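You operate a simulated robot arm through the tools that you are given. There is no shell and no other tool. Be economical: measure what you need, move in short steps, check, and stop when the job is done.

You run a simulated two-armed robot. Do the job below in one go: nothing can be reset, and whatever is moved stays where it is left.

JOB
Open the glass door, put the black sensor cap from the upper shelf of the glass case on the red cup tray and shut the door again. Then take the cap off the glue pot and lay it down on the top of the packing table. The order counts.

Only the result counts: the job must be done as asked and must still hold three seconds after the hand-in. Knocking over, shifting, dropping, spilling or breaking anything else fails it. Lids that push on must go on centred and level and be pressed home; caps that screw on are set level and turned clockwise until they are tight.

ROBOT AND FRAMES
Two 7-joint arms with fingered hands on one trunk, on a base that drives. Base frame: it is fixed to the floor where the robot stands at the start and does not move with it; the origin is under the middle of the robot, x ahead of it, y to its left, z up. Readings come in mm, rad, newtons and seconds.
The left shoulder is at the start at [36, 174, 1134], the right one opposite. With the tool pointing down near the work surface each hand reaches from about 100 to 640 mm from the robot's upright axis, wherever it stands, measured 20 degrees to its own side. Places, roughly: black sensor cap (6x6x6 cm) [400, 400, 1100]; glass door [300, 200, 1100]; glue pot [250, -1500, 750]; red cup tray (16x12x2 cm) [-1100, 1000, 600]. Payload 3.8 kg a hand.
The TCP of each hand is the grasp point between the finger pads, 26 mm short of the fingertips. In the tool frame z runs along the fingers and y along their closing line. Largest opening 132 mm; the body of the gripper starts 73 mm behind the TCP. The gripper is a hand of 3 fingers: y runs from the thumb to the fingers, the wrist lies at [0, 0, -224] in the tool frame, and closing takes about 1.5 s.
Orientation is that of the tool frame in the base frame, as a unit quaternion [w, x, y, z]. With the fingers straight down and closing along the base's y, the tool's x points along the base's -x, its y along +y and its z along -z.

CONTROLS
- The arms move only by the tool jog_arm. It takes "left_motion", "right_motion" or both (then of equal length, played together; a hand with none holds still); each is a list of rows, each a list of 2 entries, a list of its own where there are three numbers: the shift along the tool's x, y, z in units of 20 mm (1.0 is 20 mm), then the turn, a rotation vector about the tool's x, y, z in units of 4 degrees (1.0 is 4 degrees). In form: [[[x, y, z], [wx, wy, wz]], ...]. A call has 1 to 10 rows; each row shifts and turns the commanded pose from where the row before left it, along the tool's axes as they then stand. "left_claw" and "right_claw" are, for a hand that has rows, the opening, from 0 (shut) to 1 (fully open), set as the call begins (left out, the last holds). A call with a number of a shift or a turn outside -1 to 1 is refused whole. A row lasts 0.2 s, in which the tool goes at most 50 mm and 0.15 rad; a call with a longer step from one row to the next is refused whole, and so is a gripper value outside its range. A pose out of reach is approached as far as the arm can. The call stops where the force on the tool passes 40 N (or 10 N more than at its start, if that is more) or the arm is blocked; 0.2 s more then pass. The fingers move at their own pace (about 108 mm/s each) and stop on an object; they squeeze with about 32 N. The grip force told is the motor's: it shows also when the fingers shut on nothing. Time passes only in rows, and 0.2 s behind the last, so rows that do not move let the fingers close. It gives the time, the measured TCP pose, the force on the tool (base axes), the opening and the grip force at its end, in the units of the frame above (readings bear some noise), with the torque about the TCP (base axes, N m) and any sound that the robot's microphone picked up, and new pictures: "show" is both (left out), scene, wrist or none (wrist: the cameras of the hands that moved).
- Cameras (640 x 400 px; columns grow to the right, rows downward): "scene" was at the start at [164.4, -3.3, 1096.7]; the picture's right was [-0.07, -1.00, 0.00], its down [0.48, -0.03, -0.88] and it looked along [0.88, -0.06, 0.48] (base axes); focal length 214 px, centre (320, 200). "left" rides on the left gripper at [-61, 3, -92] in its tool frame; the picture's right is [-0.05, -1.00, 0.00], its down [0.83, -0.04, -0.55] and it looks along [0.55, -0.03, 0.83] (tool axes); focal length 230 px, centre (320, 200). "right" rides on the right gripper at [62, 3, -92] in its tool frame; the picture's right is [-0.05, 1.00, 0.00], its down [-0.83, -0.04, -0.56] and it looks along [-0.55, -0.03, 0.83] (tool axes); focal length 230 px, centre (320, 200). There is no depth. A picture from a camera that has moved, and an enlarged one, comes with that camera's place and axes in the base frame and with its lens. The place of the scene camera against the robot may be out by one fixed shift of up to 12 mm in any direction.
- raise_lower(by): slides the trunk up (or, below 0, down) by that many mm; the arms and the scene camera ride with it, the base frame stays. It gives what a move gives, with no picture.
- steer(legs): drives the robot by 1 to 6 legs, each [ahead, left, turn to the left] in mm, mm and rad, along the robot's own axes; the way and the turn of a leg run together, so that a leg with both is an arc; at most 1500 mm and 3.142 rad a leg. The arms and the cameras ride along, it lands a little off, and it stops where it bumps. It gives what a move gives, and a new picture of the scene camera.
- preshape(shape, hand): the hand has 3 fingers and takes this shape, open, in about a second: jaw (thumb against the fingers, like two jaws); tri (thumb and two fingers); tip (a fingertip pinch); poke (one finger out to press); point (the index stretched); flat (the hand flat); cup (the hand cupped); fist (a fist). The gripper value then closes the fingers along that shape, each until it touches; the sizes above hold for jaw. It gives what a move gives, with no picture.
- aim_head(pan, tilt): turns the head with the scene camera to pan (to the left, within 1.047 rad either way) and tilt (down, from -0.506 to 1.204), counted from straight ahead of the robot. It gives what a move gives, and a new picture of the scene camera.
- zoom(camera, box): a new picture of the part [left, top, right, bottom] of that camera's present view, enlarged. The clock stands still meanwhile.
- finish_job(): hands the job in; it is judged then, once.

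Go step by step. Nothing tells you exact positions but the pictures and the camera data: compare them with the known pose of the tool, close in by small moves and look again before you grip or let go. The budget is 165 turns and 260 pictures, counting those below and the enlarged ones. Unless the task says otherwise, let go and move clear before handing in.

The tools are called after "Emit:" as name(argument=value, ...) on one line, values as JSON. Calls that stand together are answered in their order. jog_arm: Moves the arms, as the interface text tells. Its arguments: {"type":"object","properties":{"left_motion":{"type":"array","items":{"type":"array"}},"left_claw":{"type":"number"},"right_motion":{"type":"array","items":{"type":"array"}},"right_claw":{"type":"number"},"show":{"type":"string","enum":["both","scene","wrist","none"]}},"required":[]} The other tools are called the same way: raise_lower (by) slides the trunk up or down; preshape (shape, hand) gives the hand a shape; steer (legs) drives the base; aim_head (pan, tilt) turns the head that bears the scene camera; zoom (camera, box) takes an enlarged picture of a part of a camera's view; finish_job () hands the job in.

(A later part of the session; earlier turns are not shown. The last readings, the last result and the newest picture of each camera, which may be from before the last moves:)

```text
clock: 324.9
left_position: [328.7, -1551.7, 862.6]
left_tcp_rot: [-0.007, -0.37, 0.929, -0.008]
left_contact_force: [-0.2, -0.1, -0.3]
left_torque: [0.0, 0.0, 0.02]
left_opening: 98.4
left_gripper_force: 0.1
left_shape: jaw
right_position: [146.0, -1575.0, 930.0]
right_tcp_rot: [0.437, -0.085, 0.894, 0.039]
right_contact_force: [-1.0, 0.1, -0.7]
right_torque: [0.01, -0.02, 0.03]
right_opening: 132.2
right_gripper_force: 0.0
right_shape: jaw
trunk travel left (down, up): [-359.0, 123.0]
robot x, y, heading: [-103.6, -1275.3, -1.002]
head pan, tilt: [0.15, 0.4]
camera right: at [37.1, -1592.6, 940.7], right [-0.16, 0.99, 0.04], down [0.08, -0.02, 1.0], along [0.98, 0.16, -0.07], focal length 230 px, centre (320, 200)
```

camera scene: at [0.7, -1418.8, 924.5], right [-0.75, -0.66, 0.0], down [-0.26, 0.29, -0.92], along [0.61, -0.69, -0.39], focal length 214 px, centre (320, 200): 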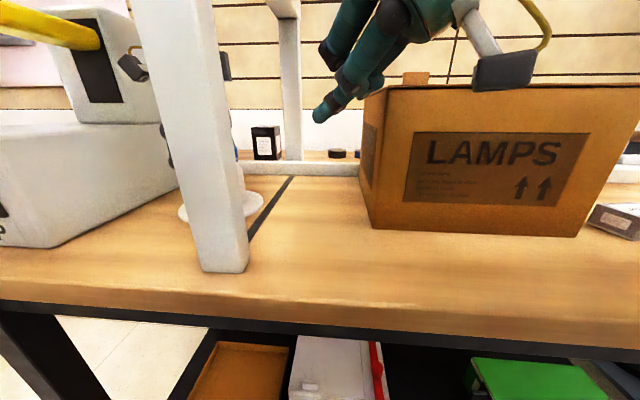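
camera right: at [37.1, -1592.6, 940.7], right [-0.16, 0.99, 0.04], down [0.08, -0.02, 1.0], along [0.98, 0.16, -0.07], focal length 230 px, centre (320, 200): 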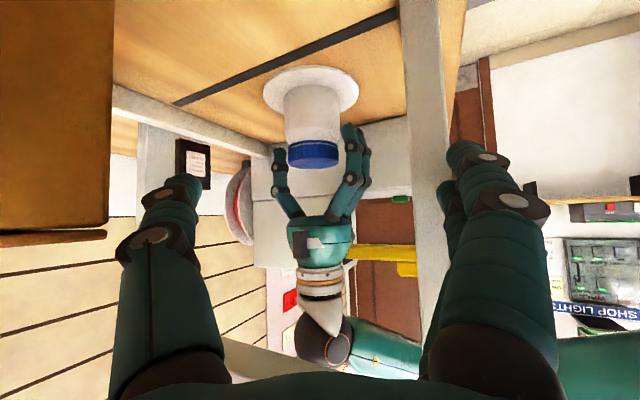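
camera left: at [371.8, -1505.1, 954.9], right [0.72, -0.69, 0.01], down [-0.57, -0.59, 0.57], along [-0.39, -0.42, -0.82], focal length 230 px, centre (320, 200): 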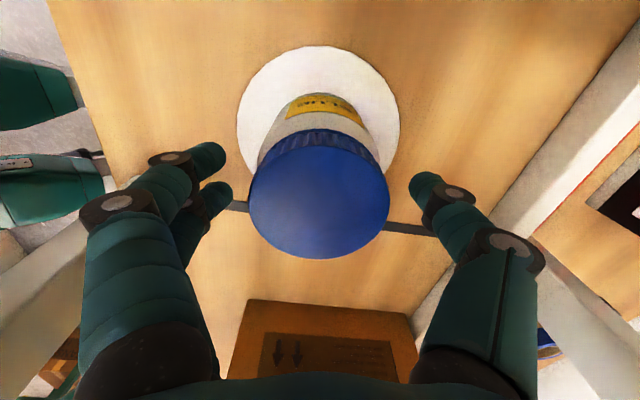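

The right hand is fully open now and sees the jar. I'll turn the left hand so its fingers lie sideways with a fresh stroke, and swing the right hand's approach line away from the arch leg.

Emit:
jog_arm(right_claw=0.65, left_motion=[[[0, 0, -0.2], [0, 0, 0]], [[0, 0, -0.2], [0, 0, 1]], [[0, 0, 0], [0, 0, 1]], [[0, 0, 0], [0, 0, 1]], [[0, 0, 0], [0, 0, 1]], [[0, 0, 0], [0, 0, 1]], [[0, 0, 0], [0, 0, 1]], [[0, 0, 0], [0, 0, 1]], [[0, 0, 0], [0, 0, 1]], [[0, 0, 0], [0, 0, 1]]], right_motion=[[[0, 0, 0], [-0.66, 0, -0.51]], [[0, 0, 0], [-0.66, 0, -0.51]], [[0, 0, 0], [-0.66, 0, -0.51]], [[-0.22, -0.475, 0.285], [0, 0, 0]], [[-0.22, -0.475, 0.285], [0, 0, 0]], [[-0.22, -0.475, 0.285], [0, 0, 0]], [[-0.22, -0.475, 0.285], [0, 0, 0]], [[0, 0, 0], [0, 0, 0]], [[0, 0, 0], [0, 0, 0]], [[0, 0, 0], [0, 0, 0]]], show="none")

Emit:
jog_arm(left_motion=[[[0, 0, 0], [0, 0, 1]], [[0, 0, 0], [0, 0, 1]], [[0, 0, 0], [0, 0, 1]], [[0, 0, 0], [0, 0, 1]], [[0, 0, 0], [0, 0, 1]], [[0, 0, 0], [0, 0, 1]], [[0, 0, 0], [0, 0, 1]], [[0, 0, 0], [0, 0, 1]], [[0, 0, 0], [0, 0, 1]], [[0, 0, 0], [0, 0, 1]]], show="none")

Emit:
jog_arm(left_motion=[[[0, 0, 0], [0, 0, 1]], [[0, 0, 0], [0, 0, 1]], [[0, 0, 0], [0, 0, 1]], [[0, 0, 0], [0, 0, 1]], [[0, 0, 0], [0, 0, 1]], [[0, 0, 0], [0, 0, 1]], [[0, 0, 0], [0, 0, 1]], [[0, 0, 0], [0, 0, 1]], [[0, 0, 0], [0, 0, 1]], [[0, 0, 0], [0, 0, 1]]], right_motion=[[[0, 0, 0], [0, 0, 0]], [[0, 0, 0], [0, 0, 0]], [[0, 0, 0], [0, 0, 0]], [[0, 0, 0], [0, 0, 0]], [[0, 0, 0], [0, 0, 0]], [[0, 0, 0], [0, 0, 0]], [[0, 0, 0], [0, 0, 0]], [[0, 0, 0], [0, 0, 0]], [[0, 0, 0], [0, 0, 0]], [[0, 0, 0], [0, 0, 0]]], show="wrist")

```text
clock: 327.1
left_position: [328.8, -1553.6, 871.4]
left_tcp_rot: [-0.004, -0.066, 0.998, -0.009]
left_contact_force: [0.4, -0.3, -0.5]
left_torque: [0.0, 0.02, -0.01]
left_opening: 98.5
left_gripper_force: 0.0
left_shape: jaw
right_position: [187.6, -1601.9, 931.5]
right_tcp_rot: [0.432, -0.163, 0.884, 0.077]
right_contact_force: [-0.7, -0.1, -0.3]
right_torque: [0.01, 0.0, 0.01]
right_opening: 86.4
right_gripper_force: 0.1
right_shape: jaw
trunk travel left (down, up): [-359.0, 123.0]
robot x, y, heading: [-100.2, -1274.6, -1.005]
head pan, tilt: [0.15, 0.4]
```

```text
clock: 329.3
left_position: [329.7, -1552.2, 871.0]
left_tcp_rot: [-0.001, 0.281, 0.96, -0.011]
left_contact_force: [-0.1, 0.3, -0.3]
left_torque: [0.04, -0.01, 0.0]
left_opening: 98.6
left_gripper_force: 0.0
left_shape: jaw
right_position: [187.0, -1599.7, 931.2]
right_tcp_rot: [0.432, -0.163, 0.884, 0.078]
right_contact_force: [-0.2, -0.6, 0.8]
right_torque: [0.0, 0.01, 0.03]
right_opening: 86.2
right_gripper_force: 0.0
right_shape: jaw
trunk travel left (down, up): [-359.0, 123.0]
robot x, y, heading: [-102.9, -1272.9, -1.002]
head pan, tilt: [0.15, 0.4]
```

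```text
clock: 331.5
left_position: [328.3, -1553.2, 870.2]
left_tcp_rot: [0.003, 0.592, 0.806, -0.011]
left_contact_force: [-0.7, 0.0, -0.3]
left_torque: [0.01, 0.01, 0.02]
left_opening: 99.0
left_gripper_force: 0.2
left_shape: jaw
right_position: [187.5, -1601.0, 930.4]
right_tcp_rot: [0.432, -0.162, 0.884, 0.077]
right_contact_force: [-0.9, 0.7, -0.6]
right_torque: [0.01, 0.02, 0.01]
right_opening: 86.3
right_gripper_force: 0.1
right_shape: jaw
trunk travel left (down, up): [-359.0, 123.0]
robot x, y, heading: [-103.9, -1269.5, -1.006]
head pan, tilt: [0.15, 0.4]
camera right: at [82.1, -1636.7, 940.7], right [-0.32, 0.95, 0.04], down [0.08, -0.01, 1.0], along [0.94, 0.33, -0.07], focal length 230 px, centre (320, 200)
camera left: at [350.7, -1607.7, 964.9], right [-0.94, -0.35, 0.01], down [-0.29, 0.79, 0.54], along [-0.2, 0.5, -0.84], focal length 230 px, centre (320, 200)
```

right: 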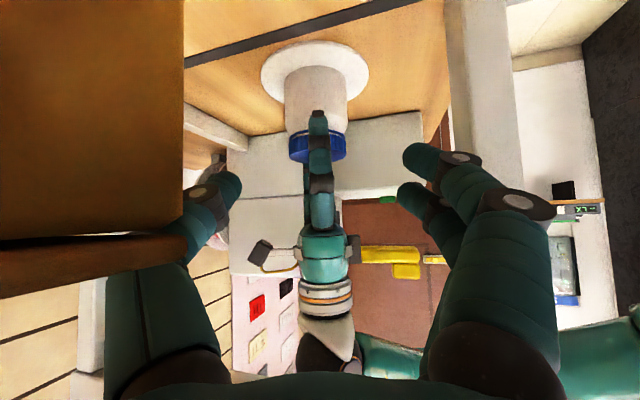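
left: 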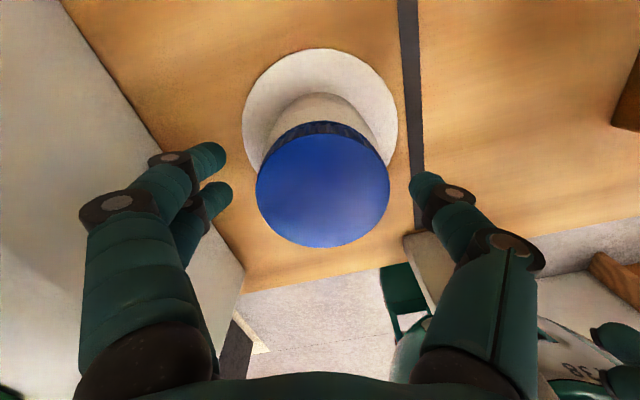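

Alignment looks good for both hands. I'll close the left hand on the cap, then advance the right hand along its axis toward the jar body.

Emit:
jog_arm(left_claw=0, left_motion=[[[0, 0, 0], [0, 0, 0]], [[0, 0, 0], [0, 0, 0]], [[0, 0, 0], [0, 0, 0]], [[0, 0, 0], [0, 0, 0]], [[0, 0, 0], [0, 0, 0]], [[0, 0, 0], [0, 0, 0]]], show="none")

Emit:
jog_arm(right_motion=[[[0, 0, 0.9], [0, 0, 0]], [[0, 0, 0.9], [0, 0, 0]], [[0, 0, 0.9], [0, 0, 0]], [[0, 0, 0.9], [0, 0, 0]], [[0, 0, 0.9], [0, 0, 0]], [[0, 0, 0.9], [0, 0, 0]], [[0, 0, 0.8], [0, 0, 0]], [[0, 0, 0.7], [0, 0, 0]], [[0, 0, 0.6], [0, 0, 0]]], show="both")

```text
clock: 332.9
left_position: [328.9, -1552.3, 871.4]
left_tcp_rot: [0.003, 0.591, 0.806, -0.011]
left_contact_force: [0.1, -0.1, 1.5]
left_torque: [0.08, -0.31, -0.02]
left_opening: 51.2
left_gripper_force: 32.2
left_shape: jaw
right_position: [188.6, -1601.0, 931.6]
right_tcp_rot: [0.432, -0.163, 0.884, 0.076]
right_contact_force: [0.2, 0.4, -2.1]
right_torque: [0.02, 0.01, -0.01]
right_opening: 86.2
right_gripper_force: 0.0
right_shape: jaw
trunk travel left (down, up): [-359.0, 123.0]
robot x, y, heading: [-103.6, -1271.7, -0.998]
head pan, tilt: [0.15, 0.4]
heard: snap
```

```text
clock: 334.9
left_position: [324.3, -1549.6, 874.4]
left_tcp_rot: [0.006, 0.591, 0.807, -0.011]
left_contact_force: [0.7, 0.2, -2.5]
left_torque: [0.01, 0.0, -0.03]
left_opening: 50.6
left_gripper_force: 32.0
left_shape: jaw
right_position: [293.9, -1554.3, 844.7]
right_tcp_rot: [0.437, -0.165, 0.881, 0.075]
right_contact_force: [-0.8, -0.2, 0.2]
right_torque: [-0.01, 0.02, 0.01]
right_opening: 86.1
right_gripper_force: 0.1
right_shape: jaw
trunk travel left (down, up): [-359.0, 123.0]
robot x, y, heading: [-104.5, -1274.1, -1.005]
head pan, tilt: [0.15, 0.4]
camera scene: at [-4.1, -1415.1, 925.9], right [-0.75, -0.66, 0.0], down [-0.25, 0.29, -0.92], along [0.61, -0.7, -0.38], focal length 214 px, centre (320, 200)
camera right: at [188.3, -1590.9, 853.8], right [-0.33, 0.94, 0.03], down [0.07, 0.0, 1.0], along [0.94, 0.33, -0.07], focal length 230 px, centre (320, 200)
```

scene: 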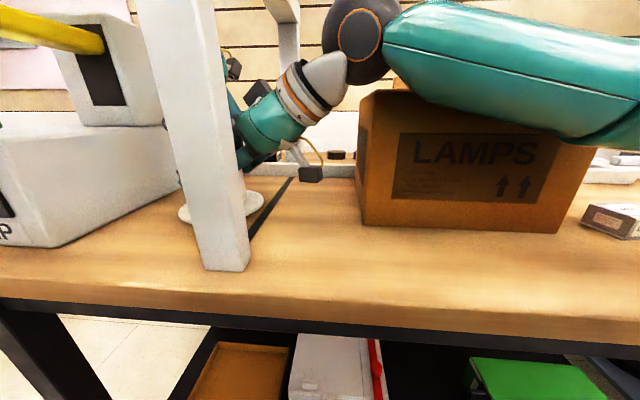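
right: 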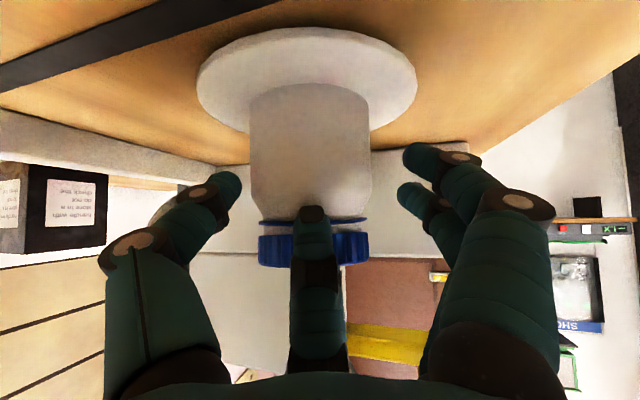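

I heard a snap when the left hand closed. I'll zoom in to see whether the cap has separated from the jar.

Emit:
zoom(camera="right", box=[190, 20, 430, 290])

```text
1.48 times, centred on (310, 155) of right
camera zoom: at [188.3, -1590.9, 853.8], right [-0.33, 0.94, 0.03], down [0.07, 0.0, 1.0], along [0.94, 0.33, -0.07], focal length 341 px, centre (335, 267)
```

zoom: 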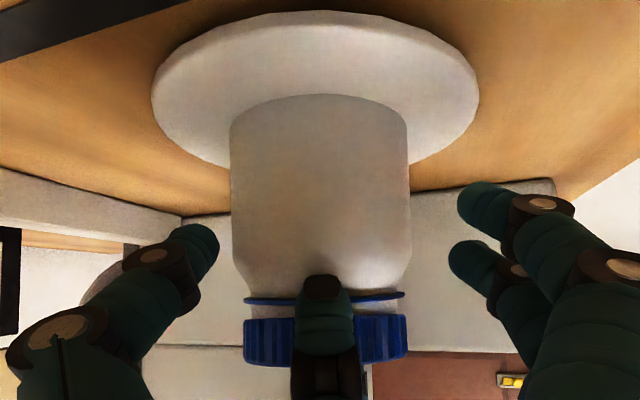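

There is a thin blue ring on the neck with a small gap under the cap. I'll still hold the jar with the right hand: advance the last 34 mm and close on the body.

Emit:
jog_arm(right_motion=[[[0, 0, 0.6], [0, 0, 0]], [[0, 0, 0.6], [0, 0, 0]], [[0.1, 0, 0.5], [0, 0, 0]]], show="none")

Emit:
jog_arm(right_claw=0, right_motion=[[[0, 0, 0], [0, 0, 0]], [[0, 0, 0], [0, 0, 0]], [[0, 0, 0], [0, 0, 0]], [[0, 0, 0], [0, 0, 0]], [[0, 0, 0], [0, 0, 0]], [[0, 0, 0], [0, 0, 0]]], show="wrist")

```text
clock: 335.7
left_position: [319.9, -1542.3, 878.7]
left_tcp_rot: [0.01, 0.592, 0.806, -0.011]
left_contact_force: [4.1, 2.1, -4.8]
left_torque: [0.09, 0.04, 0.03]
left_opening: 50.1
left_gripper_force: 31.2
left_shape: jaw
right_position: [312.7, -1532.5, 829.6]
right_tcp_rot: [0.441, -0.173, 0.878, 0.074]
right_contact_force: [-3.3, -2.7, 1.9]
right_torque: [0.01, -0.3, -0.08]
right_opening: 86.4
right_gripper_force: 0.0
right_shape: jaw
trunk travel left (down, up): [-359.0, 123.0]
robot x, y, heading: [-106.8, -1268.5, -1.001]
head pan, tilt: [0.15, 0.4]
```

```text
clock: 337.1
left_position: [320.8, -1541.9, 878.2]
left_tcp_rot: [0.011, 0.591, 0.806, -0.012]
left_contact_force: [2.1, 3.9, -3.0]
left_torque: [0.09, 0.16, 0.0]
left_opening: 50.2
left_gripper_force: 31.9
left_shape: jaw
right_position: [314.4, -1533.3, 828.7]
right_tcp_rot: [0.44, -0.174, 0.878, 0.074]
right_contact_force: [-2.1, -4.0, -0.3]
right_torque: [0.13, -0.22, -0.06]
right_opening: 62.2
right_gripper_force: 32.0
right_shape: jaw
trunk travel left (down, up): [-359.0, 123.0]
robot x, y, heading: [-105.8, -1271.9, -0.998]
head pan, tilt: [0.15, 0.4]
camera right: at [208.4, -1570.7, 837.2], right [-0.34, 0.94, 0.02], down [0.06, 0.0, 1.0], along [0.94, 0.34, -0.06], focal length 230 px, centre (320, 200)
```

right: 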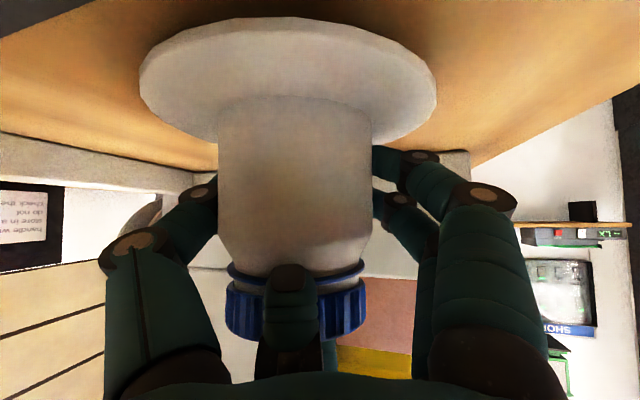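

Both hands now hold: right on the jar, left on the cap. Turning the cap counter-clockwise 32°.

Emit:
jog_arm(left_motion=[[[0, 0, 0], [0, 0, -1]], [[0, 0, 0], [0, 0, -1]], [[0, 0, 0], [0, 0, -1]], [[0, 0, 0], [0, 0, -1]], [[0, 0, 0], [0, 0, -1]], [[0, 0, 0], [0, 0, -1]], [[0, 0, 0], [0, 0, -1]], [[0, 0, 0], [0, 0, -1]]], show="none")

Emit:
zoom(camera="right", box=[0, 0, 640, 400])

```text
clock: 338.9
left_position: [321.3, -1543.6, 876.8]
left_tcp_rot: [0.004, 0.345, 0.938, -0.014]
left_contact_force: [2.9, -5.4, 0.3]
left_torque: [-0.03, -0.24, -0.19]
left_opening: 46.3
left_gripper_force: 32.2
left_shape: jaw
right_position: [313.7, -1532.0, 829.0]
right_tcp_rot: [0.439, -0.175, 0.878, 0.076]
right_contact_force: [-3.9, 4.9, 0.0]
right_torque: [-0.16, 0.08, 0.18]
right_opening: 62.3
right_gripper_force: 32.4
right_shape: jaw
trunk travel left (down, up): [-359.0, 123.0]
robot x, y, heading: [-102.4, -1273.8, -1.001]
head pan, tilt: [0.15, 0.4]
```

```text
1.00 times, centred on (320, 200) of right (not enlarged: the box is as wide or as high as the picture)
camera zoom: at [209.5, -1569.6, 836.6], right [-0.34, 0.94, 0.02], down [0.06, 0.0, 1.0], along [0.94, 0.35, -0.06], focal length 230 px, centre (320, 200)
```

zoom: 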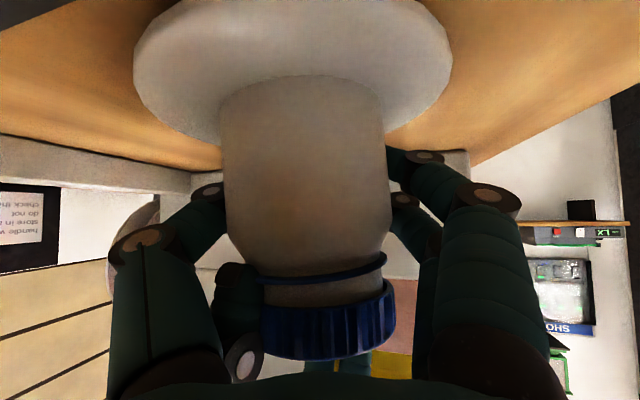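

The gap between ring and cap has grown, so the cap is coming off. I'll lift the left hand gently while the right holds the jar.

Emit:
jog_arm(left_motion=[[[0, 0, -0.15], [0, 0, -0.5]], [[0, 0, -0.15], [0, 0, -0.5]], [[0, 0, -0.2], [0, 0, 0]], [[0, 0, -0.2], [0, 0, 0]], [[0, 0, -0.2], [0, 0, 0]]], show="none")

Emit:
zoom(camera="right", box=[0, 0, 640, 400])

```text
clock: 340.1
left_position: [323.0, -1547.6, 898.5]
left_tcp_rot: [0.008, 0.312, 0.95, -0.019]
left_contact_force: [6.3, -10.4, 3.5]
left_torque: [-0.25, -0.1, 0.07]
left_opening: 29.2
left_gripper_force: 32.1
left_shape: jaw
right_position: [314.4, -1531.8, 827.8]
right_tcp_rot: [0.437, -0.174, 0.879, 0.075]
right_contact_force: [-6.8, 7.4, 1.6]
right_torque: [-0.07, -0.15, -0.02]
right_opening: 38.9
right_gripper_force: 31.9
right_shape: jaw
trunk travel left (down, up): [-359.0, 123.0]
robot x, y, heading: [-104.6, -1272.3, -1.004]
head pan, tilt: [0.15, 0.4]
```

```text
1.00 times, centred on (320, 200) of right (not enlarged: the box is as wide or as high as the picture)
camera zoom: at [209.4, -1569.5, 835.9], right [-0.35, 0.94, 0.02], down [0.07, 0.0, 1.0], along [0.94, 0.35, -0.06], focal length 230 px, centre (320, 200)
```

zoom: 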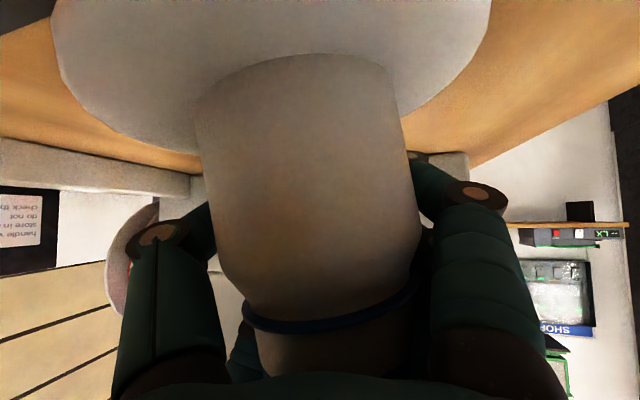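

Things are shifting: both openings shrank. I need the left view before moving anything.

Emit:
zoom(camera="left", box=[0, 0, 640, 400])

```text
1.00 times, centred on (320, 200) of left (not enlarged: the box is as wide or as high as the picture)
camera zoom: at [373.8, -1576.6, 993.3], right [-0.55, -0.83, 0.03], down [-0.7, 0.48, 0.53], along [-0.46, 0.27, -0.85], focal length 230 px, centre (320, 200)
```

zoom: 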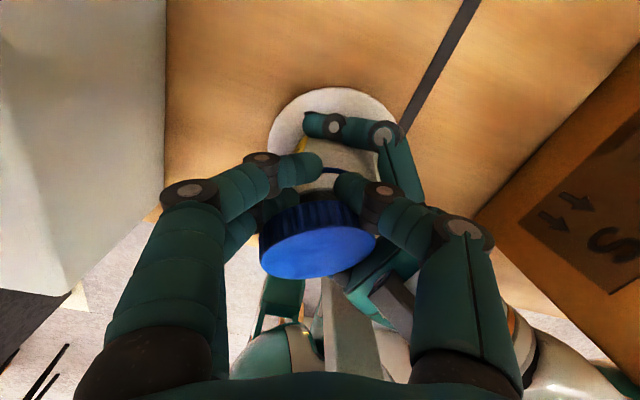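

The jar has tilted and the left fingers now hold its neck below the cap. I'll open the right hand so the jar hangs from the left, then lower it onto the table.

Emit:
jog_arm(right_claw=0.7, right_motion=[[[0, 0, 0], [0, 0, 0]], [[0, 0, 0], [0, 0, 0]], [[0, 0, 0], [0, 0, 0]], [[0, 0, 0], [0, 0, 0]]], show="wrist")

Emit:
zoom(camera="left", box=[0, 0, 640, 400])

```text
clock: 341.1
left_position: [321.8, -1542.9, 893.2]
left_tcp_rot: [0.004, 0.313, 0.95, -0.015]
left_contact_force: [0.1, 0.0, 0.9]
left_torque: [0.0, -0.02, 0.02]
left_opening: 23.2
left_gripper_force: 32.6
left_shape: jaw
right_position: [315.4, -1532.2, 829.0]
right_tcp_rot: [0.439, -0.175, 0.878, 0.076]
right_contact_force: [-0.3, -0.2, -0.1]
right_torque: [-0.01, -0.03, 0.0]
right_opening: 92.1
right_gripper_force: 0.1
right_shape: jaw
trunk travel left (down, up): [-359.0, 123.0]
robot x, y, heading: [-102.3, -1272.8, -1.002]
head pan, tilt: [0.15, 0.4]
camera right: at [211.0, -1570.1, 836.6], right [-0.35, 0.94, 0.02], down [0.06, 0.0, 1.0], along [0.94, 0.35, -0.06], focal length 230 px, centre (320, 200)
```

right: 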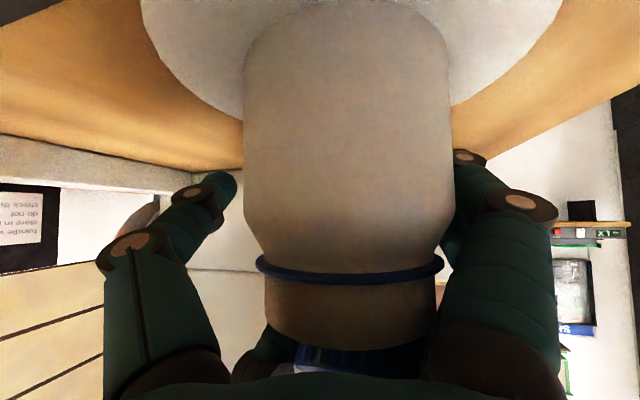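

```text
1.00 times, centred on (320, 200) of left (not enlarged: the box is as wide or as high as the picture)
camera zoom: at [373.8, -1574.2, 988.7], right [-0.55, -0.83, 0.03], down [-0.69, 0.48, 0.54], along [-0.46, 0.28, -0.84], focal length 230 px, centre (320, 200)
```

zoom: 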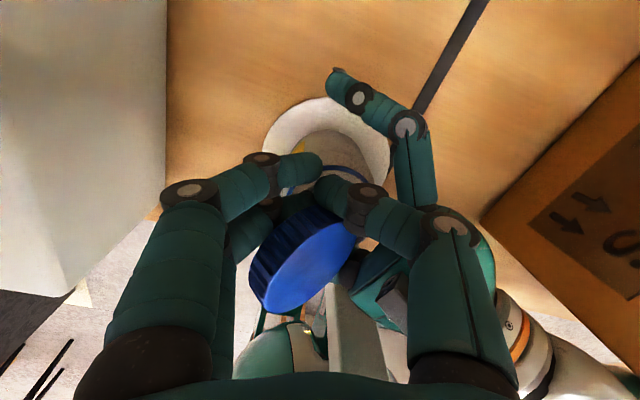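

The cap is off: the jar stands upright with its neck open and the cap is pinched on edge by the left fingers. I'll lift the left hand slowly and check that the cap comes along.

Emit:
jog_arm(left_motion=[[[0, 0, -0.4], [0, 0, 0]], [[0, 0, -0.5], [0, 0, 0]], [[0, 0, -0.6], [0, 0, 0]], [[0, 0, -0.6], [0, 0, 0]]], show="wrist")

Emit:
zoom(camera="right", box=[0, 0, 640, 400])

```text
clock: 342.1
left_position: [324.1, -1542.5, 936.1]
left_tcp_rot: [0.005, 0.312, 0.95, -0.014]
left_contact_force: [-0.1, 0.4, 0.1]
left_torque: [-0.06, -0.03, -0.01]
left_opening: 22.9
left_gripper_force: 32.0
left_shape: jaw
right_position: [316.6, -1531.9, 827.6]
right_tcp_rot: [0.439, -0.175, 0.878, 0.076]
right_contact_force: [0.2, 0.0, -0.4]
right_torque: [-0.01, -0.04, -0.01]
right_opening: 92.0
right_gripper_force: 0.0
right_shape: jaw
trunk travel left (down, up): [-359.0, 123.0]
robot x, y, heading: [-104.7, -1273.2, -1.001]
head pan, tilt: [0.15, 0.4]
camera left: at [374.8, -1572.9, 1030.5], right [-0.55, -0.83, 0.03], down [-0.69, 0.48, 0.54], along [-0.46, 0.28, -0.84], focal length 230 px, centre (320, 200)
```

left: 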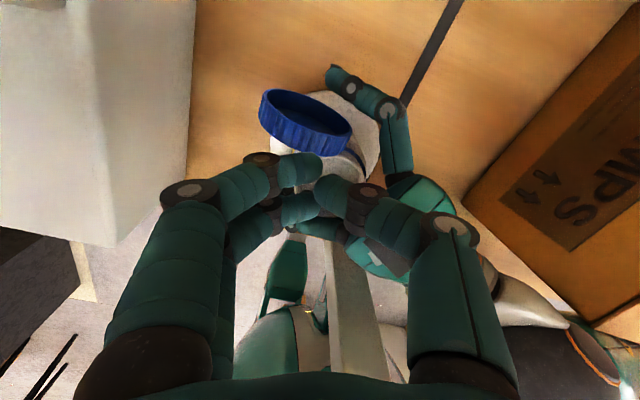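

```text
1.00 times, centred on (320, 200) of right (not enlarged: the box is as wide or as high as the picture)
camera zoom: at [211.4, -1570.2, 836.4], right [-0.35, 0.94, 0.02], down [0.06, 0.0, 1.0], along [0.94, 0.35, -0.06], focal length 230 px, centre (320, 200)
```

zoom: 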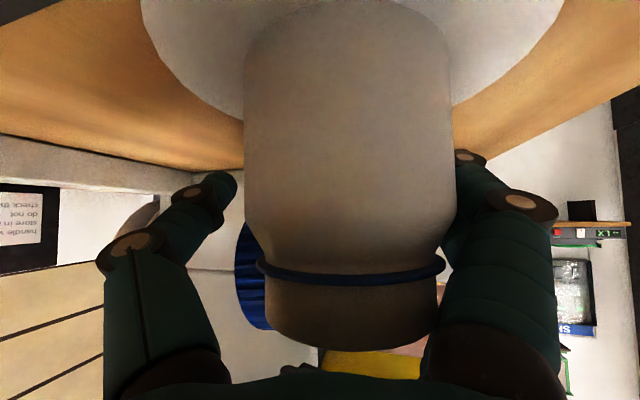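

The cap slipped from the fingers and is leaning beyond the jar neck. I'll look again once it settles.

Emit:
jog_arm(left_motion=[[[0, 0, 0], [0, 0, 0]], [[0, 0, 0], [0, 0, 0]], [[0, 0, 0], [0, 0, 0]]], show="wrist")

Emit:
zoom(camera="left", box=[200, 50, 440, 200])

```text
clock: 342.9
left_position: [324.5, -1542.0, 935.9]
left_tcp_rot: [0.005, 0.313, 0.95, -0.015]
left_contact_force: [-0.6, -0.4, -1.0]
left_torque: [0.02, 0.01, 0.02]
left_opening: 23.1
left_gripper_force: 31.6
left_shape: jaw
right_position: [317.2, -1531.7, 828.0]
right_tcp_rot: [0.439, -0.175, 0.878, 0.076]
right_contact_force: [0.0, 0.7, 0.2]
right_torque: [0.01, -0.02, 0.01]
right_opening: 92.0
right_gripper_force: 0.0
right_shape: jaw
trunk travel left (down, up): [-359.0, 123.0]
robot x, y, heading: [-102.2, -1270.6, -1.004]
head pan, tilt: [0.15, 0.4]
camera left: at [375.1, -1573.2, 1030.4], right [-0.55, -0.83, 0.03], down [-0.69, 0.48, 0.54], along [-0.46, 0.28, -0.84], focal length 230 px, centre (320, 200)
```

left: 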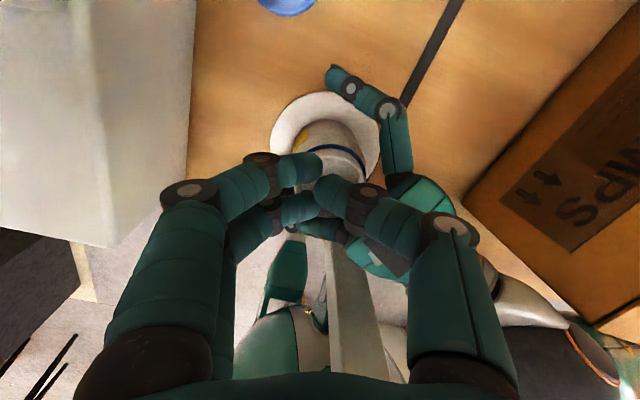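

```text
2.67 times, centred on (320, 125) of left
camera zoom: at [375.1, -1573.2, 1030.4], right [-0.55, -0.83, 0.03], down [-0.69, 0.48, 0.54], along [-0.46, 0.28, -0.84], focal length 614 px, centre (320, 400)
```

zoom: 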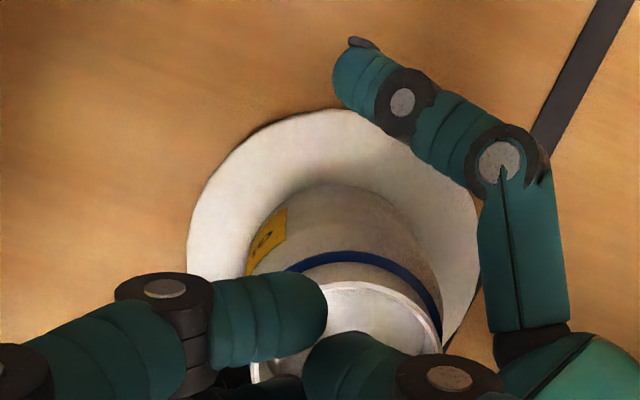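

The cap has dropped onto the tabletop behind-left of the jar, at about [414, -1575]. The jar seems to lean slightly against the right palm, so I'll withdraw the right hand slowly along its axis.

Emit:
jog_arm(right_motion=[[[0, 0, -0.15], [0, 0, 0]], [[0, 0, -0.15], [0, 0, 0]], [[0, 0, -0.2], [0, 0, 0]], [[0, 0, -0.2], [0, 0, 0]], [[0, 0, -0.3], [0, 0, 0]], [[0, 0, -0.3], [0, 0, 0]]], show="wrist")

Emit:
zoom(camera="left", box=[0, 0, 640, 400])

```text
clock: 344.3
left_position: [328.5, -1548.7, 931.2]
left_tcp_rot: [0.001, 0.311, 0.95, -0.012]
left_contact_force: [-0.5, 0.0, -0.8]
left_torque: [-0.01, -0.02, -0.04]
left_opening: 22.7
left_gripper_force: 32.2
left_shape: jaw
right_position: [301.5, -1552.4, 833.4]
right_tcp_rot: [0.433, -0.166, 0.883, 0.078]
right_contact_force: [1.4, 0.5, -1.0]
right_torque: [0.04, -0.05, -0.03]
right_opening: 92.8
right_gripper_force: 0.0
right_shape: jaw
trunk travel left (down, up): [-359.0, 123.0]
robot x, y, heading: [-99.7, -1270.7, -1.006]
head pan, tilt: [0.15, 0.4]
camera right: at [197.0, -1588.5, 843.2], right [-0.33, 0.94, 0.03], down [0.08, -0.01, 1.0], along [0.94, 0.33, -0.07], focal length 230 px, centre (320, 200)
```

right: 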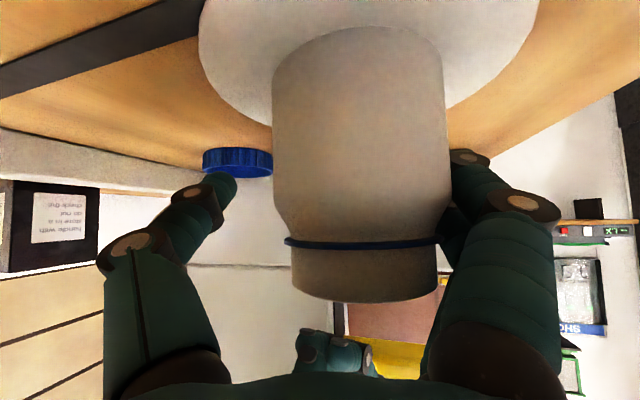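

```text
1.00 times, centred on (320, 200) of left (not enlarged: the box is as wide or as high as the picture)
camera zoom: at [380.8, -1579.2, 1025.5], right [-0.55, -0.83, 0.02], down [-0.69, 0.47, 0.55], along [-0.47, 0.29, -0.84], focal length 230 px, centre (320, 200)
```

zoom: 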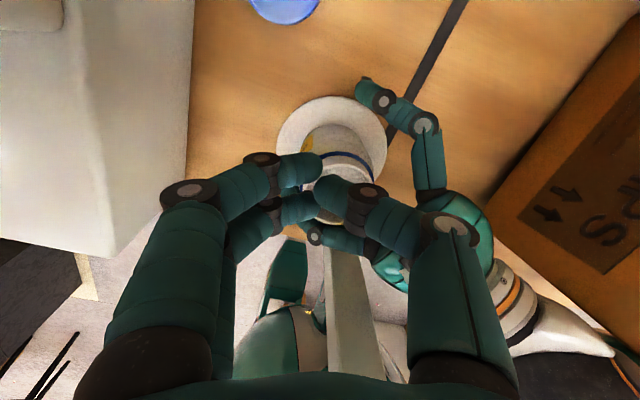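

The jar is upright and the cap lies flat behind it. The robot-side finger is close to the jar, so I'll shift the right hand toward me slightly as I withdraw.

Emit:
jog_arm(right_claw=1, right_motion=[[[0, 0.5, 0], [0, 0, 0]], [[0, 0.5, -0.3], [0, 0, 0]], [[0, 0.1, -0.5], [0, 0, 0]], [[0, 0, -0.7], [0, 0, 0]], [[0, 0, -0.8], [0, 0, 0]], [[0, 0, -0.9], [0, 0, 0]]], show="wrist")

```text
clock: 345.7
left_position: [330.2, -1550.9, 931.6]
left_tcp_rot: [-0.001, 0.313, 0.95, -0.012]
left_contact_force: [-0.6, -0.4, 0.0]
left_torque: [-0.02, 0.0, 0.01]
left_opening: 22.7
left_gripper_force: 32.3
left_shape: jaw
right_position: [246.7, -1554.3, 871.5]
right_tcp_rot: [0.432, -0.163, 0.884, 0.077]
right_contact_force: [0.5, -0.6, 0.2]
right_torque: [-0.05, -0.04, -0.01]
right_opening: 131.9
right_gripper_force: 0.1
right_shape: jaw
trunk travel left (down, up): [-359.0, 123.0]
robot x, y, heading: [-104.4, -1274.0, -1.0]
head pan, tilt: [0.15, 0.4]
camera right: at [142.7, -1590.5, 881.8], right [-0.32, 0.95, 0.04], down [0.08, -0.01, 1.0], along [0.94, 0.33, -0.07], focal length 230 px, centre (320, 200)
```

right: 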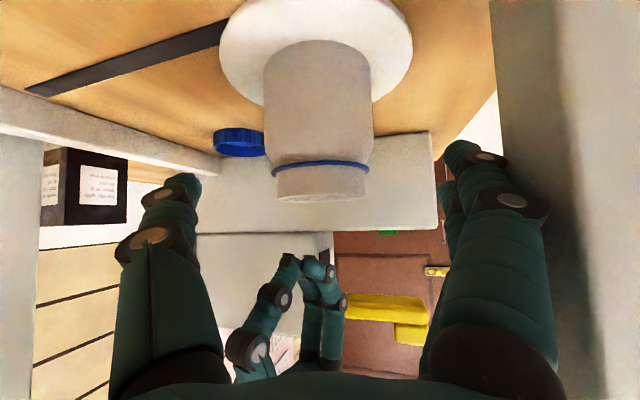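

The jar stands free and upright, but it has moved about 3–4 cm from its spot. I'll withdraw the right hand fully and open the left to measure and restore its place.

Emit:
jog_arm(left_claw=0.75, left_motion=[[[0, 0, 0], [0, 0, 0]], [[0, 0, 0], [0, 0, 0]], [[0, 0, 0], [0, 0, 0]], [[0, 0, 0], [0, 0, 0]], [[0, 0, 0], [0, 0, 0]], [[0, 0, 0], [0, 0, 0]], [[0, 0, 0], [0, 0, 0]]], right_motion=[[[0, 0, -0.9], [0, 0, 0]], [[0, 0, -0.9], [0, 0, 0]], [[0, 0, -0.9], [0, 0, 0]], [[0, 0, -0.9], [0, 0, 0]], [[0, 0, -0.9], [0, 0, 0]], [[0, 0, -0.9], [0, 0, 0]], [[0, 0, -0.6], [0, 0, 0]]], show="wrist")

```text
clock: 347.3
left_position: [329.7, -1551.9, 931.0]
left_tcp_rot: [-0.001, 0.313, 0.95, -0.01]
left_contact_force: [-0.9, -0.1, 0.1]
left_torque: [0.0, -0.02, -0.03]
left_opening: 98.9
left_gripper_force: 0.0
left_shape: jaw
right_position: [159.2, -1586.1, 946.5]
right_tcp_rot: [0.433, -0.163, 0.883, 0.078]
right_contact_force: [-0.2, 0.2, -0.7]
right_torque: [-0.01, -0.02, 0.0]
right_opening: 132.0
right_gripper_force: 0.0
right_shape: jaw
trunk travel left (down, up): [-359.0, 123.0]
robot x, y, heading: [-105.9, -1275.2, -1.0]
head pan, tilt: [0.15, 0.4]
camera right: at [53.4, -1622.7, 955.5], right [-0.33, 0.94, 0.04], down [0.08, -0.01, 1.0], along [0.94, 0.33, -0.07], focal length 230 px, centre (320, 200)
camera left: at [381.6, -1582.7, 1024.0], right [-0.55, -0.83, 0.02], down [-0.69, 0.47, 0.55], along [-0.47, 0.29, -0.83], focal length 230 px, centre (320, 200)
```

right: 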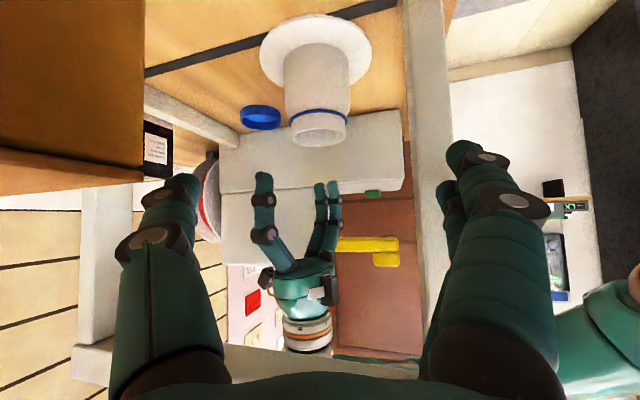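
left: 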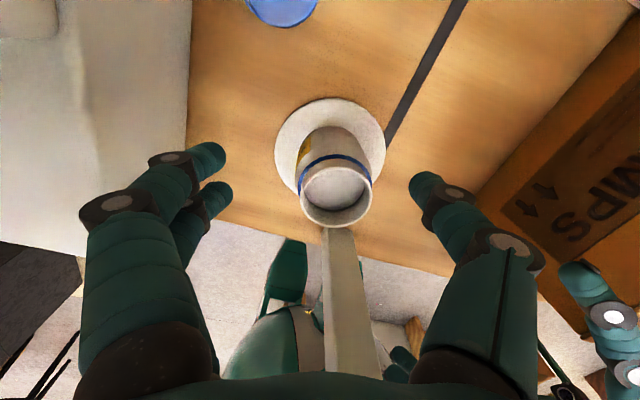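

The jar is at about [290, -1542], 32 mm right of its original spot at [322, -1546]; the left wrist would foul the beam there. I'll close the right hand and nudge the jar back by pushing low on its body.

Emit:
jog_arm(right_claw=0, right_motion=[[[0, 0, 0], [0, 0, 0]], [[0, 0, 0], [0, 0, 0]], [[0.35, 0.14, 0.81], [0, 0, 0]], [[0.35, 0.14, 0.81], [0, 0, 0]], [[0.35, 0.14, 0.81], [0, 0, 0]], [[0.35, 0.14, 0.81], [0, 0, 0]], [[0.35, 0.14, 0.81], [0, 0, 0]], [[0.35, 0.14, 0.81], [0, 0, 0]], [[0.35, 0.14, 0.81], [0, 0, 0]]], show="wrist")

```text
clock: 349.3
left_position: [329.4, -1551.0, 930.7]
left_tcp_rot: [-0.001, 0.313, 0.95, -0.01]
left_contact_force: [-0.5, -0.2, 0.6]
left_torque: [0.0, 0.04, 0.0]
left_opening: 98.4
left_gripper_force: 0.1
left_shape: jaw
right_position: [208.7, -1547.6, 837.7]
right_tcp_rot: [0.433, -0.163, 0.883, 0.077]
right_contact_force: [-0.4, 0.0, -0.2]
right_torque: [0.0, -0.02, 0.02]
right_opening: 0.0
right_gripper_force: 32.4
right_shape: jaw
trunk travel left (down, up): [-359.0, 123.0]
robot x, y, heading: [-103.4, -1271.8, -1.001]
head pan, tilt: [0.15, 0.4]
camera right: at [102.8, -1584.6, 846.9], right [-0.33, 0.94, 0.04], down [0.08, -0.01, 1.0], along [0.94, 0.33, -0.07], focal length 230 px, centre (320, 200)
```

right: 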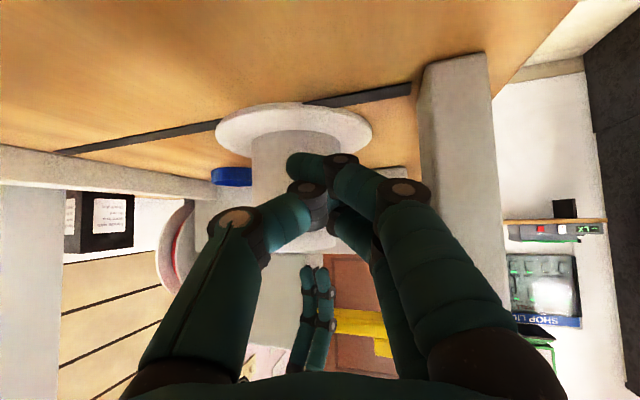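

The tip is lined up just right of the jar. I'll push gently about 60 mm, roughly 30 of it in contact.

Emit:
jog_arm(right_motion=[[[-0.138, -0.135, 0.24], [0, 0, 0]], [[-0.138, -0.135, 0.24], [0, 0, 0]], [[-0.138, -0.135, 0.24], [0, 0, 0]], [[-0.138, -0.135, 0.24], [0, 0, 0]], [[-0.138, -0.135, 0.24], [0, 0, 0]], [[-0.138, -0.135, 0.24], [0, 0, 0]], [[-0.138, -0.135, 0.24], [0, 0, 0]], [[-0.138, -0.135, 0.24], [0, 0, 0]]], show="none")

Emit:
zoom(camera="left", box=[0, 0, 640, 400])

```text
clock: 351.1
left_position: [331.2, -1551.8, 930.1]
left_tcp_rot: [-0.001, 0.313, 0.95, -0.011]
left_contact_force: [1.0, 0.2, 0.5]
left_torque: [-0.04, 0.02, -0.04]
left_opening: 98.6
left_gripper_force: 0.0
left_shape: jaw
right_position: [256.4, -1554.2, 831.7]
right_tcp_rot: [0.432, -0.163, 0.883, 0.078]
right_contact_force: [-0.8, -0.5, -0.1]
right_torque: [0.03, -0.03, -0.03]
right_opening: 0.1
right_gripper_force: 31.9
right_shape: jaw
trunk travel left (down, up): [-359.0, 123.0]
robot x, y, heading: [-105.6, -1270.9, -1.007]
head pan, tilt: [0.15, 0.4]
```

```text
1.00 times, centred on (320, 200) of left (not enlarged: the box is as wide or as high as the picture)
camera zoom: at [381.7, -1582.7, 1024.0], right [-0.55, -0.83, 0.02], down [-0.69, 0.47, 0.55], along [-0.47, 0.29, -0.83], focal length 230 px, centre (320, 200)
```

zoom: 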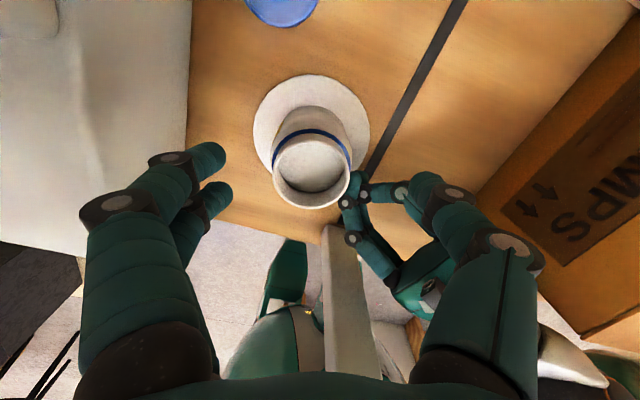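

The jar is back at about [325, -1540], within a few mm of where it stood, and the cap lies flat on the table. I'll withdraw the right hand, and turn the left slim before raising it past the beam.

Emit:
jog_arm(left_claw=0.5, left_motion=[[[0, 0, 0], [0, 0, 0]], [[0, 0, 0], [0, 0, -1]], [[0, 0, 0], [0, 0, -1]], [[0, 0, 0], [0, 0, -1]], [[0, 0, 0], [0, 0, -1]], [[0, 0, 0], [0, 0, -1]], [[0, 0, 0], [0, 0, -1]], [[0, 0, 0], [0, 0, -1]], [[0, 0, 0], [0, 0, -1]], [[0, 0, 0], [0, 0, -1]]], right_motion=[[[0, 0, -0.5], [0, 0, 0]], [[0, 0, -0.9], [0, 0, 0]], [[0, 0, -0.9], [0, 0, 0]], [[0, 0, -0.9], [0, 0, 0]], [[0, 0, -0.9], [0, 0, 0]], [[0, 0, -0.9], [0, 0, 0]], [[0, 0, -0.9], [0, 0, 0]], [[0, 0, -0.5], [0, 0, 0]], [[0, 0, 0], [0, 0, 0]], [[0, 0, 0], [0, 0, 0]]], show="none")

Emit:
jog_arm(left_motion=[[[0, 0, 0], [0, 0, -1]], [[0, 0, 0], [0, 0, -1]], [[0, 0, 0], [0, 0, -1]], [[0, 0, 0], [0, 0, -1]], [[0, 0, 0], [0, 0, -1]], [[0, 0, 0], [0, 0, -1]], [[0, 0, 0], [0, 0, -1]], [[0, 0, 0], [0, 0, -1]], [[0, 0, 0], [0, 0, -1]], [[-0.2, 0, -0.5], [0, 0, 0]]], show="none")

Emit:
jog_arm(left_motion=[[[0, 0, -0.9], [0, 0, 0]], [[0, 0, -0.9], [0, 0, 0]], [[0, 0, -0.9], [0, 0, 0]]], right_motion=[[[0, 0, 0], [0, 0, 0]], [[0, 0, 0], [0, 0, 0]], [[0, 0, 0], [0, 0, 0]]], show="both")

```text
clock: 353.3
left_position: [330.6, -1549.4, 930.6]
left_tcp_rot: [-0.004, 0.004, 1.0, -0.011]
left_contact_force: [0.3, 1.1, -0.5]
left_torque: [-0.01, -0.01, 0.02]
left_opening: 66.6
left_gripper_force: 0.1
left_shape: jaw
right_position: [161.6, -1588.3, 910.6]
right_tcp_rot: [0.432, -0.164, 0.883, 0.077]
right_contact_force: [0.9, 8.2, 0.7]
right_torque: [-0.38, 0.03, -0.48]
right_opening: 0.3
right_gripper_force: 31.8
right_shape: jaw
trunk travel left (down, up): [-359.0, 123.0]
robot x, y, heading: [-106.0, -1272.8, -0.997]
head pan, tilt: [0.15, 0.4]
```

```text
clock: 355.5
left_position: [332.7, -1547.1, 941.7]
left_tcp_rot: [-0.007, -0.305, 0.952, -0.009]
left_contact_force: [0.3, -0.1, 0.6]
left_torque: [-0.01, 0.03, -0.03]
left_opening: 66.8
left_gripper_force: 0.1
left_shape: jaw
right_position: [162.0, -1588.2, 909.7]
right_tcp_rot: [0.432, -0.163, 0.884, 0.077]
right_contact_force: [0.9, 8.3, -0.3]
right_torque: [-0.4, 0.06, -0.43]
right_opening: 0.0
right_gripper_force: 31.9
right_shape: jaw
trunk travel left (down, up): [-359.0, 123.0]
robot x, y, heading: [-102.8, -1271.2, -1.006]
head pan, tilt: [0.15, 0.4]
```

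```text
clock: 356.3
left_position: [333.2, -1547.6, 995.1]
left_tcp_rot: [-0.006, -0.305, 0.952, -0.009]
left_contact_force: [-0.2, 0.5, -0.2]
left_torque: [0.0, -0.02, 0.0]
left_opening: 66.6
left_gripper_force: 0.0
left_shape: jaw
right_position: [161.9, -1588.5, 911.2]
right_tcp_rot: [0.432, -0.163, 0.884, 0.077]
right_contact_force: [1.0, 7.8, -1.5]
right_torque: [-0.35, 0.0, -0.46]
right_opening: 0.0
right_gripper_force: 32.6
right_shape: jaw
trunk travel left (down, up): [-359.0, 123.0]
robot x, y, heading: [-101.8, -1273.2, -1.002]
head pan, tilt: [0.15, 0.4]
camera scene: at [0.8, -1418.1, 924.6], right [-0.75, -0.66, 0.0], down [-0.26, 0.29, -0.92], along [0.61, -0.69, -0.39], focal length 214 px, centre (320, 200)
camera right: at [57.0, -1624.3, 919.9], right [-0.32, 0.95, 0.04], down [0.08, -0.01, 1.0], along [0.94, 0.33, -0.07], focal length 230 px, centre (320, 200)
camera left: at [382.0, -1506.5, 1087.1], right [0.62, -0.78, 0.01], down [-0.65, -0.51, 0.57], along [-0.44, -0.36, -0.82], focal length 230 px, centre (320, 200)
```

scene: 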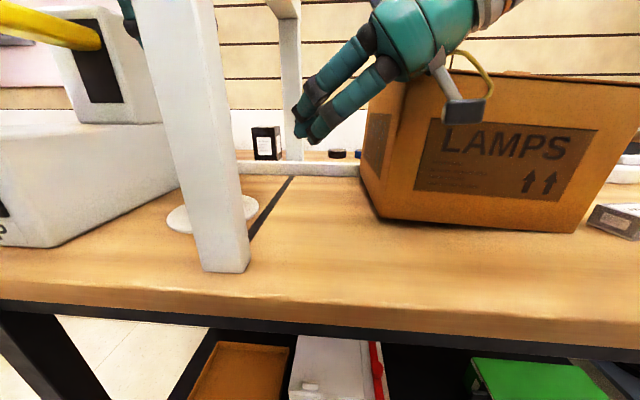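
right: 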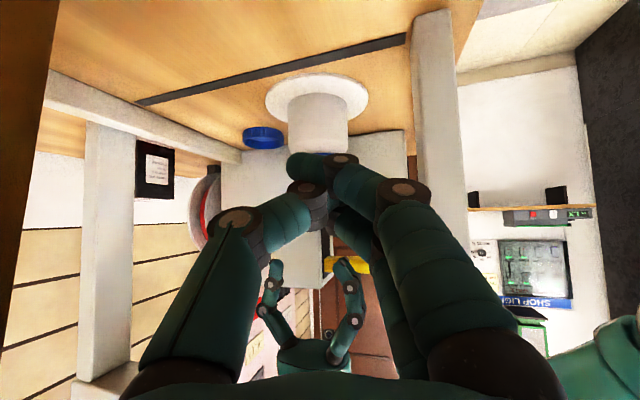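
left: 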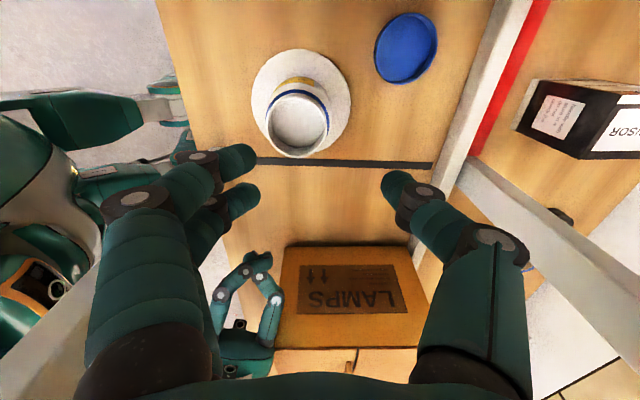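

The retreating right hand is pressing on the LAMPS box and tilting it. I'll go forward again and toward me so the box settles back, then look.

Emit:
jog_arm(right_motion=[[[0, 0.2, 0.5], [0, 0, 0]], [[0, 0.4, 0.6], [0, 0, 0]], [[0, 0.6, 0.6], [0, 0, 0]], [[0, 0.6, 0.3], [0, 0, 0]]], show="both")

```text
clock: 357.3
left_position: [332.5, -1548.2, 995.9]
left_tcp_rot: [-0.008, -0.305, 0.952, -0.009]
left_contact_force: [0.1, 0.7, -0.3]
left_torque: [0.0, 0.01, 0.01]
left_opening: 66.6
left_gripper_force: 0.0
left_shape: jaw
right_position: [179.4, -1542.9, 885.1]
right_tcp_rot: [0.432, -0.163, 0.884, 0.077]
right_contact_force: [0.1, -0.4, -0.3]
right_torque: [-0.03, 0.05, 0.0]
right_opening: 0.0
right_gripper_force: 31.4
right_shape: jaw
trunk travel left (down, up): [-359.0, 123.0]
robot x, y, heading: [-103.3, -1272.8, -1.001]
head pan, tilt: [0.15, 0.4]
camera scene: at [0.9, -1418.7, 924.5], right [-0.75, -0.66, 0.0], down [-0.26, 0.29, -0.92], along [0.61, -0.69, -0.39], focal length 214 px, centre (320, 200)
camera right: at [74.2, -1579.9, 894.6], right [-0.32, 0.95, 0.04], down [0.08, -0.01, 1.0], along [0.94, 0.33, -0.07], focal length 230 px, centre (320, 200)
```

scene: 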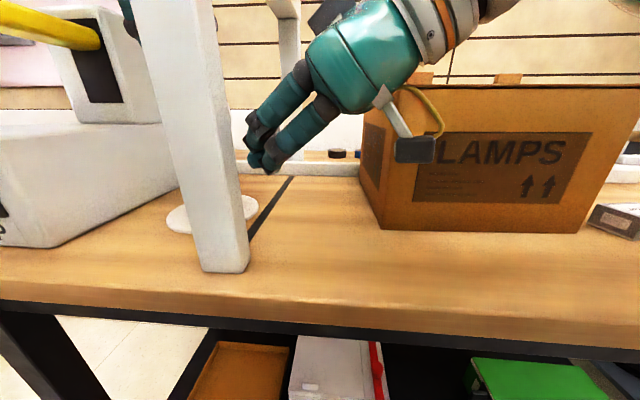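
right: 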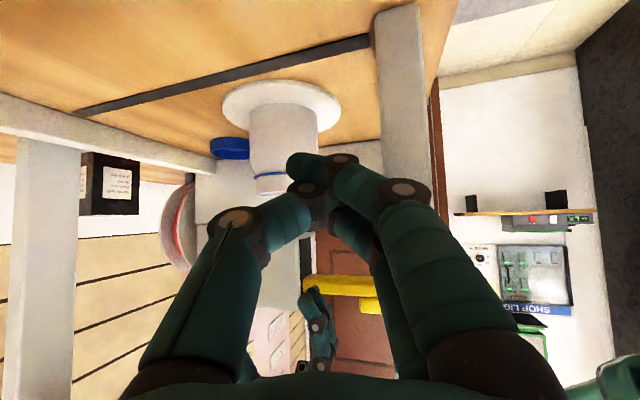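

The box has settled flat again. I'll leave by the way I came in: up first, then right, then straight up, clear of both beam and box.

Emit:
jog_arm(right_motion=[[[-0.6, 0, -0.47], [0, 0, 0]], [[-0.6, 0, -0.47], [0, 0, 0]], [[-0.7, 0, -0.55], [0, 0, 0]], [[0.42, -0.33, -0.54], [0, 0, 0]], [[0.42, -0.33, -0.54], [0, 0, 0]], [[0.42, -0.33, -0.54], [0, 0, 0]], [[-0.79, 0, -0.62], [0, 0, 0]], [[-0.79, 0, -0.62], [0, 0, 0]], [[-0.79, 0, -0.62], [0, 0, 0]], [[-0.79, 0, -0.62], [0, 0, 0]]], show="scene")

```text
clock: 359.5
left_position: [333.5, -1547.8, 994.3]
left_tcp_rot: [-0.006, -0.305, 0.952, -0.009]
left_contact_force: [-0.7, -0.9, -0.1]
left_torque: [0.01, -0.02, 0.02]
left_opening: 66.7
left_gripper_force: 0.1
left_shape: jaw
right_position: [145.8, -1577.6, 1013.0]
right_tcp_rot: [0.433, -0.162, 0.884, 0.077]
right_contact_force: [-0.5, 0.6, -0.4]
right_torque: [0.04, -0.04, 0.01]
right_opening: 0.1
right_gripper_force: 32.5
right_shape: jaw
trunk travel left (down, up): [-359.0, 123.0]
robot x, y, heading: [-102.7, -1271.9, -1.001]
head pan, tilt: [0.15, 0.4]
camera scene: at [0.8, -1418.7, 924.5], right [-0.75, -0.66, 0.0], down [-0.26, 0.29, -0.92], along [0.61, -0.69, -0.39], focal length 214 px, centre (320, 200)
```

scene: 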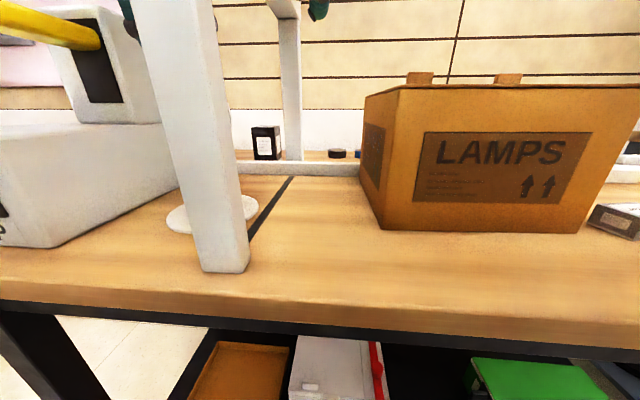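

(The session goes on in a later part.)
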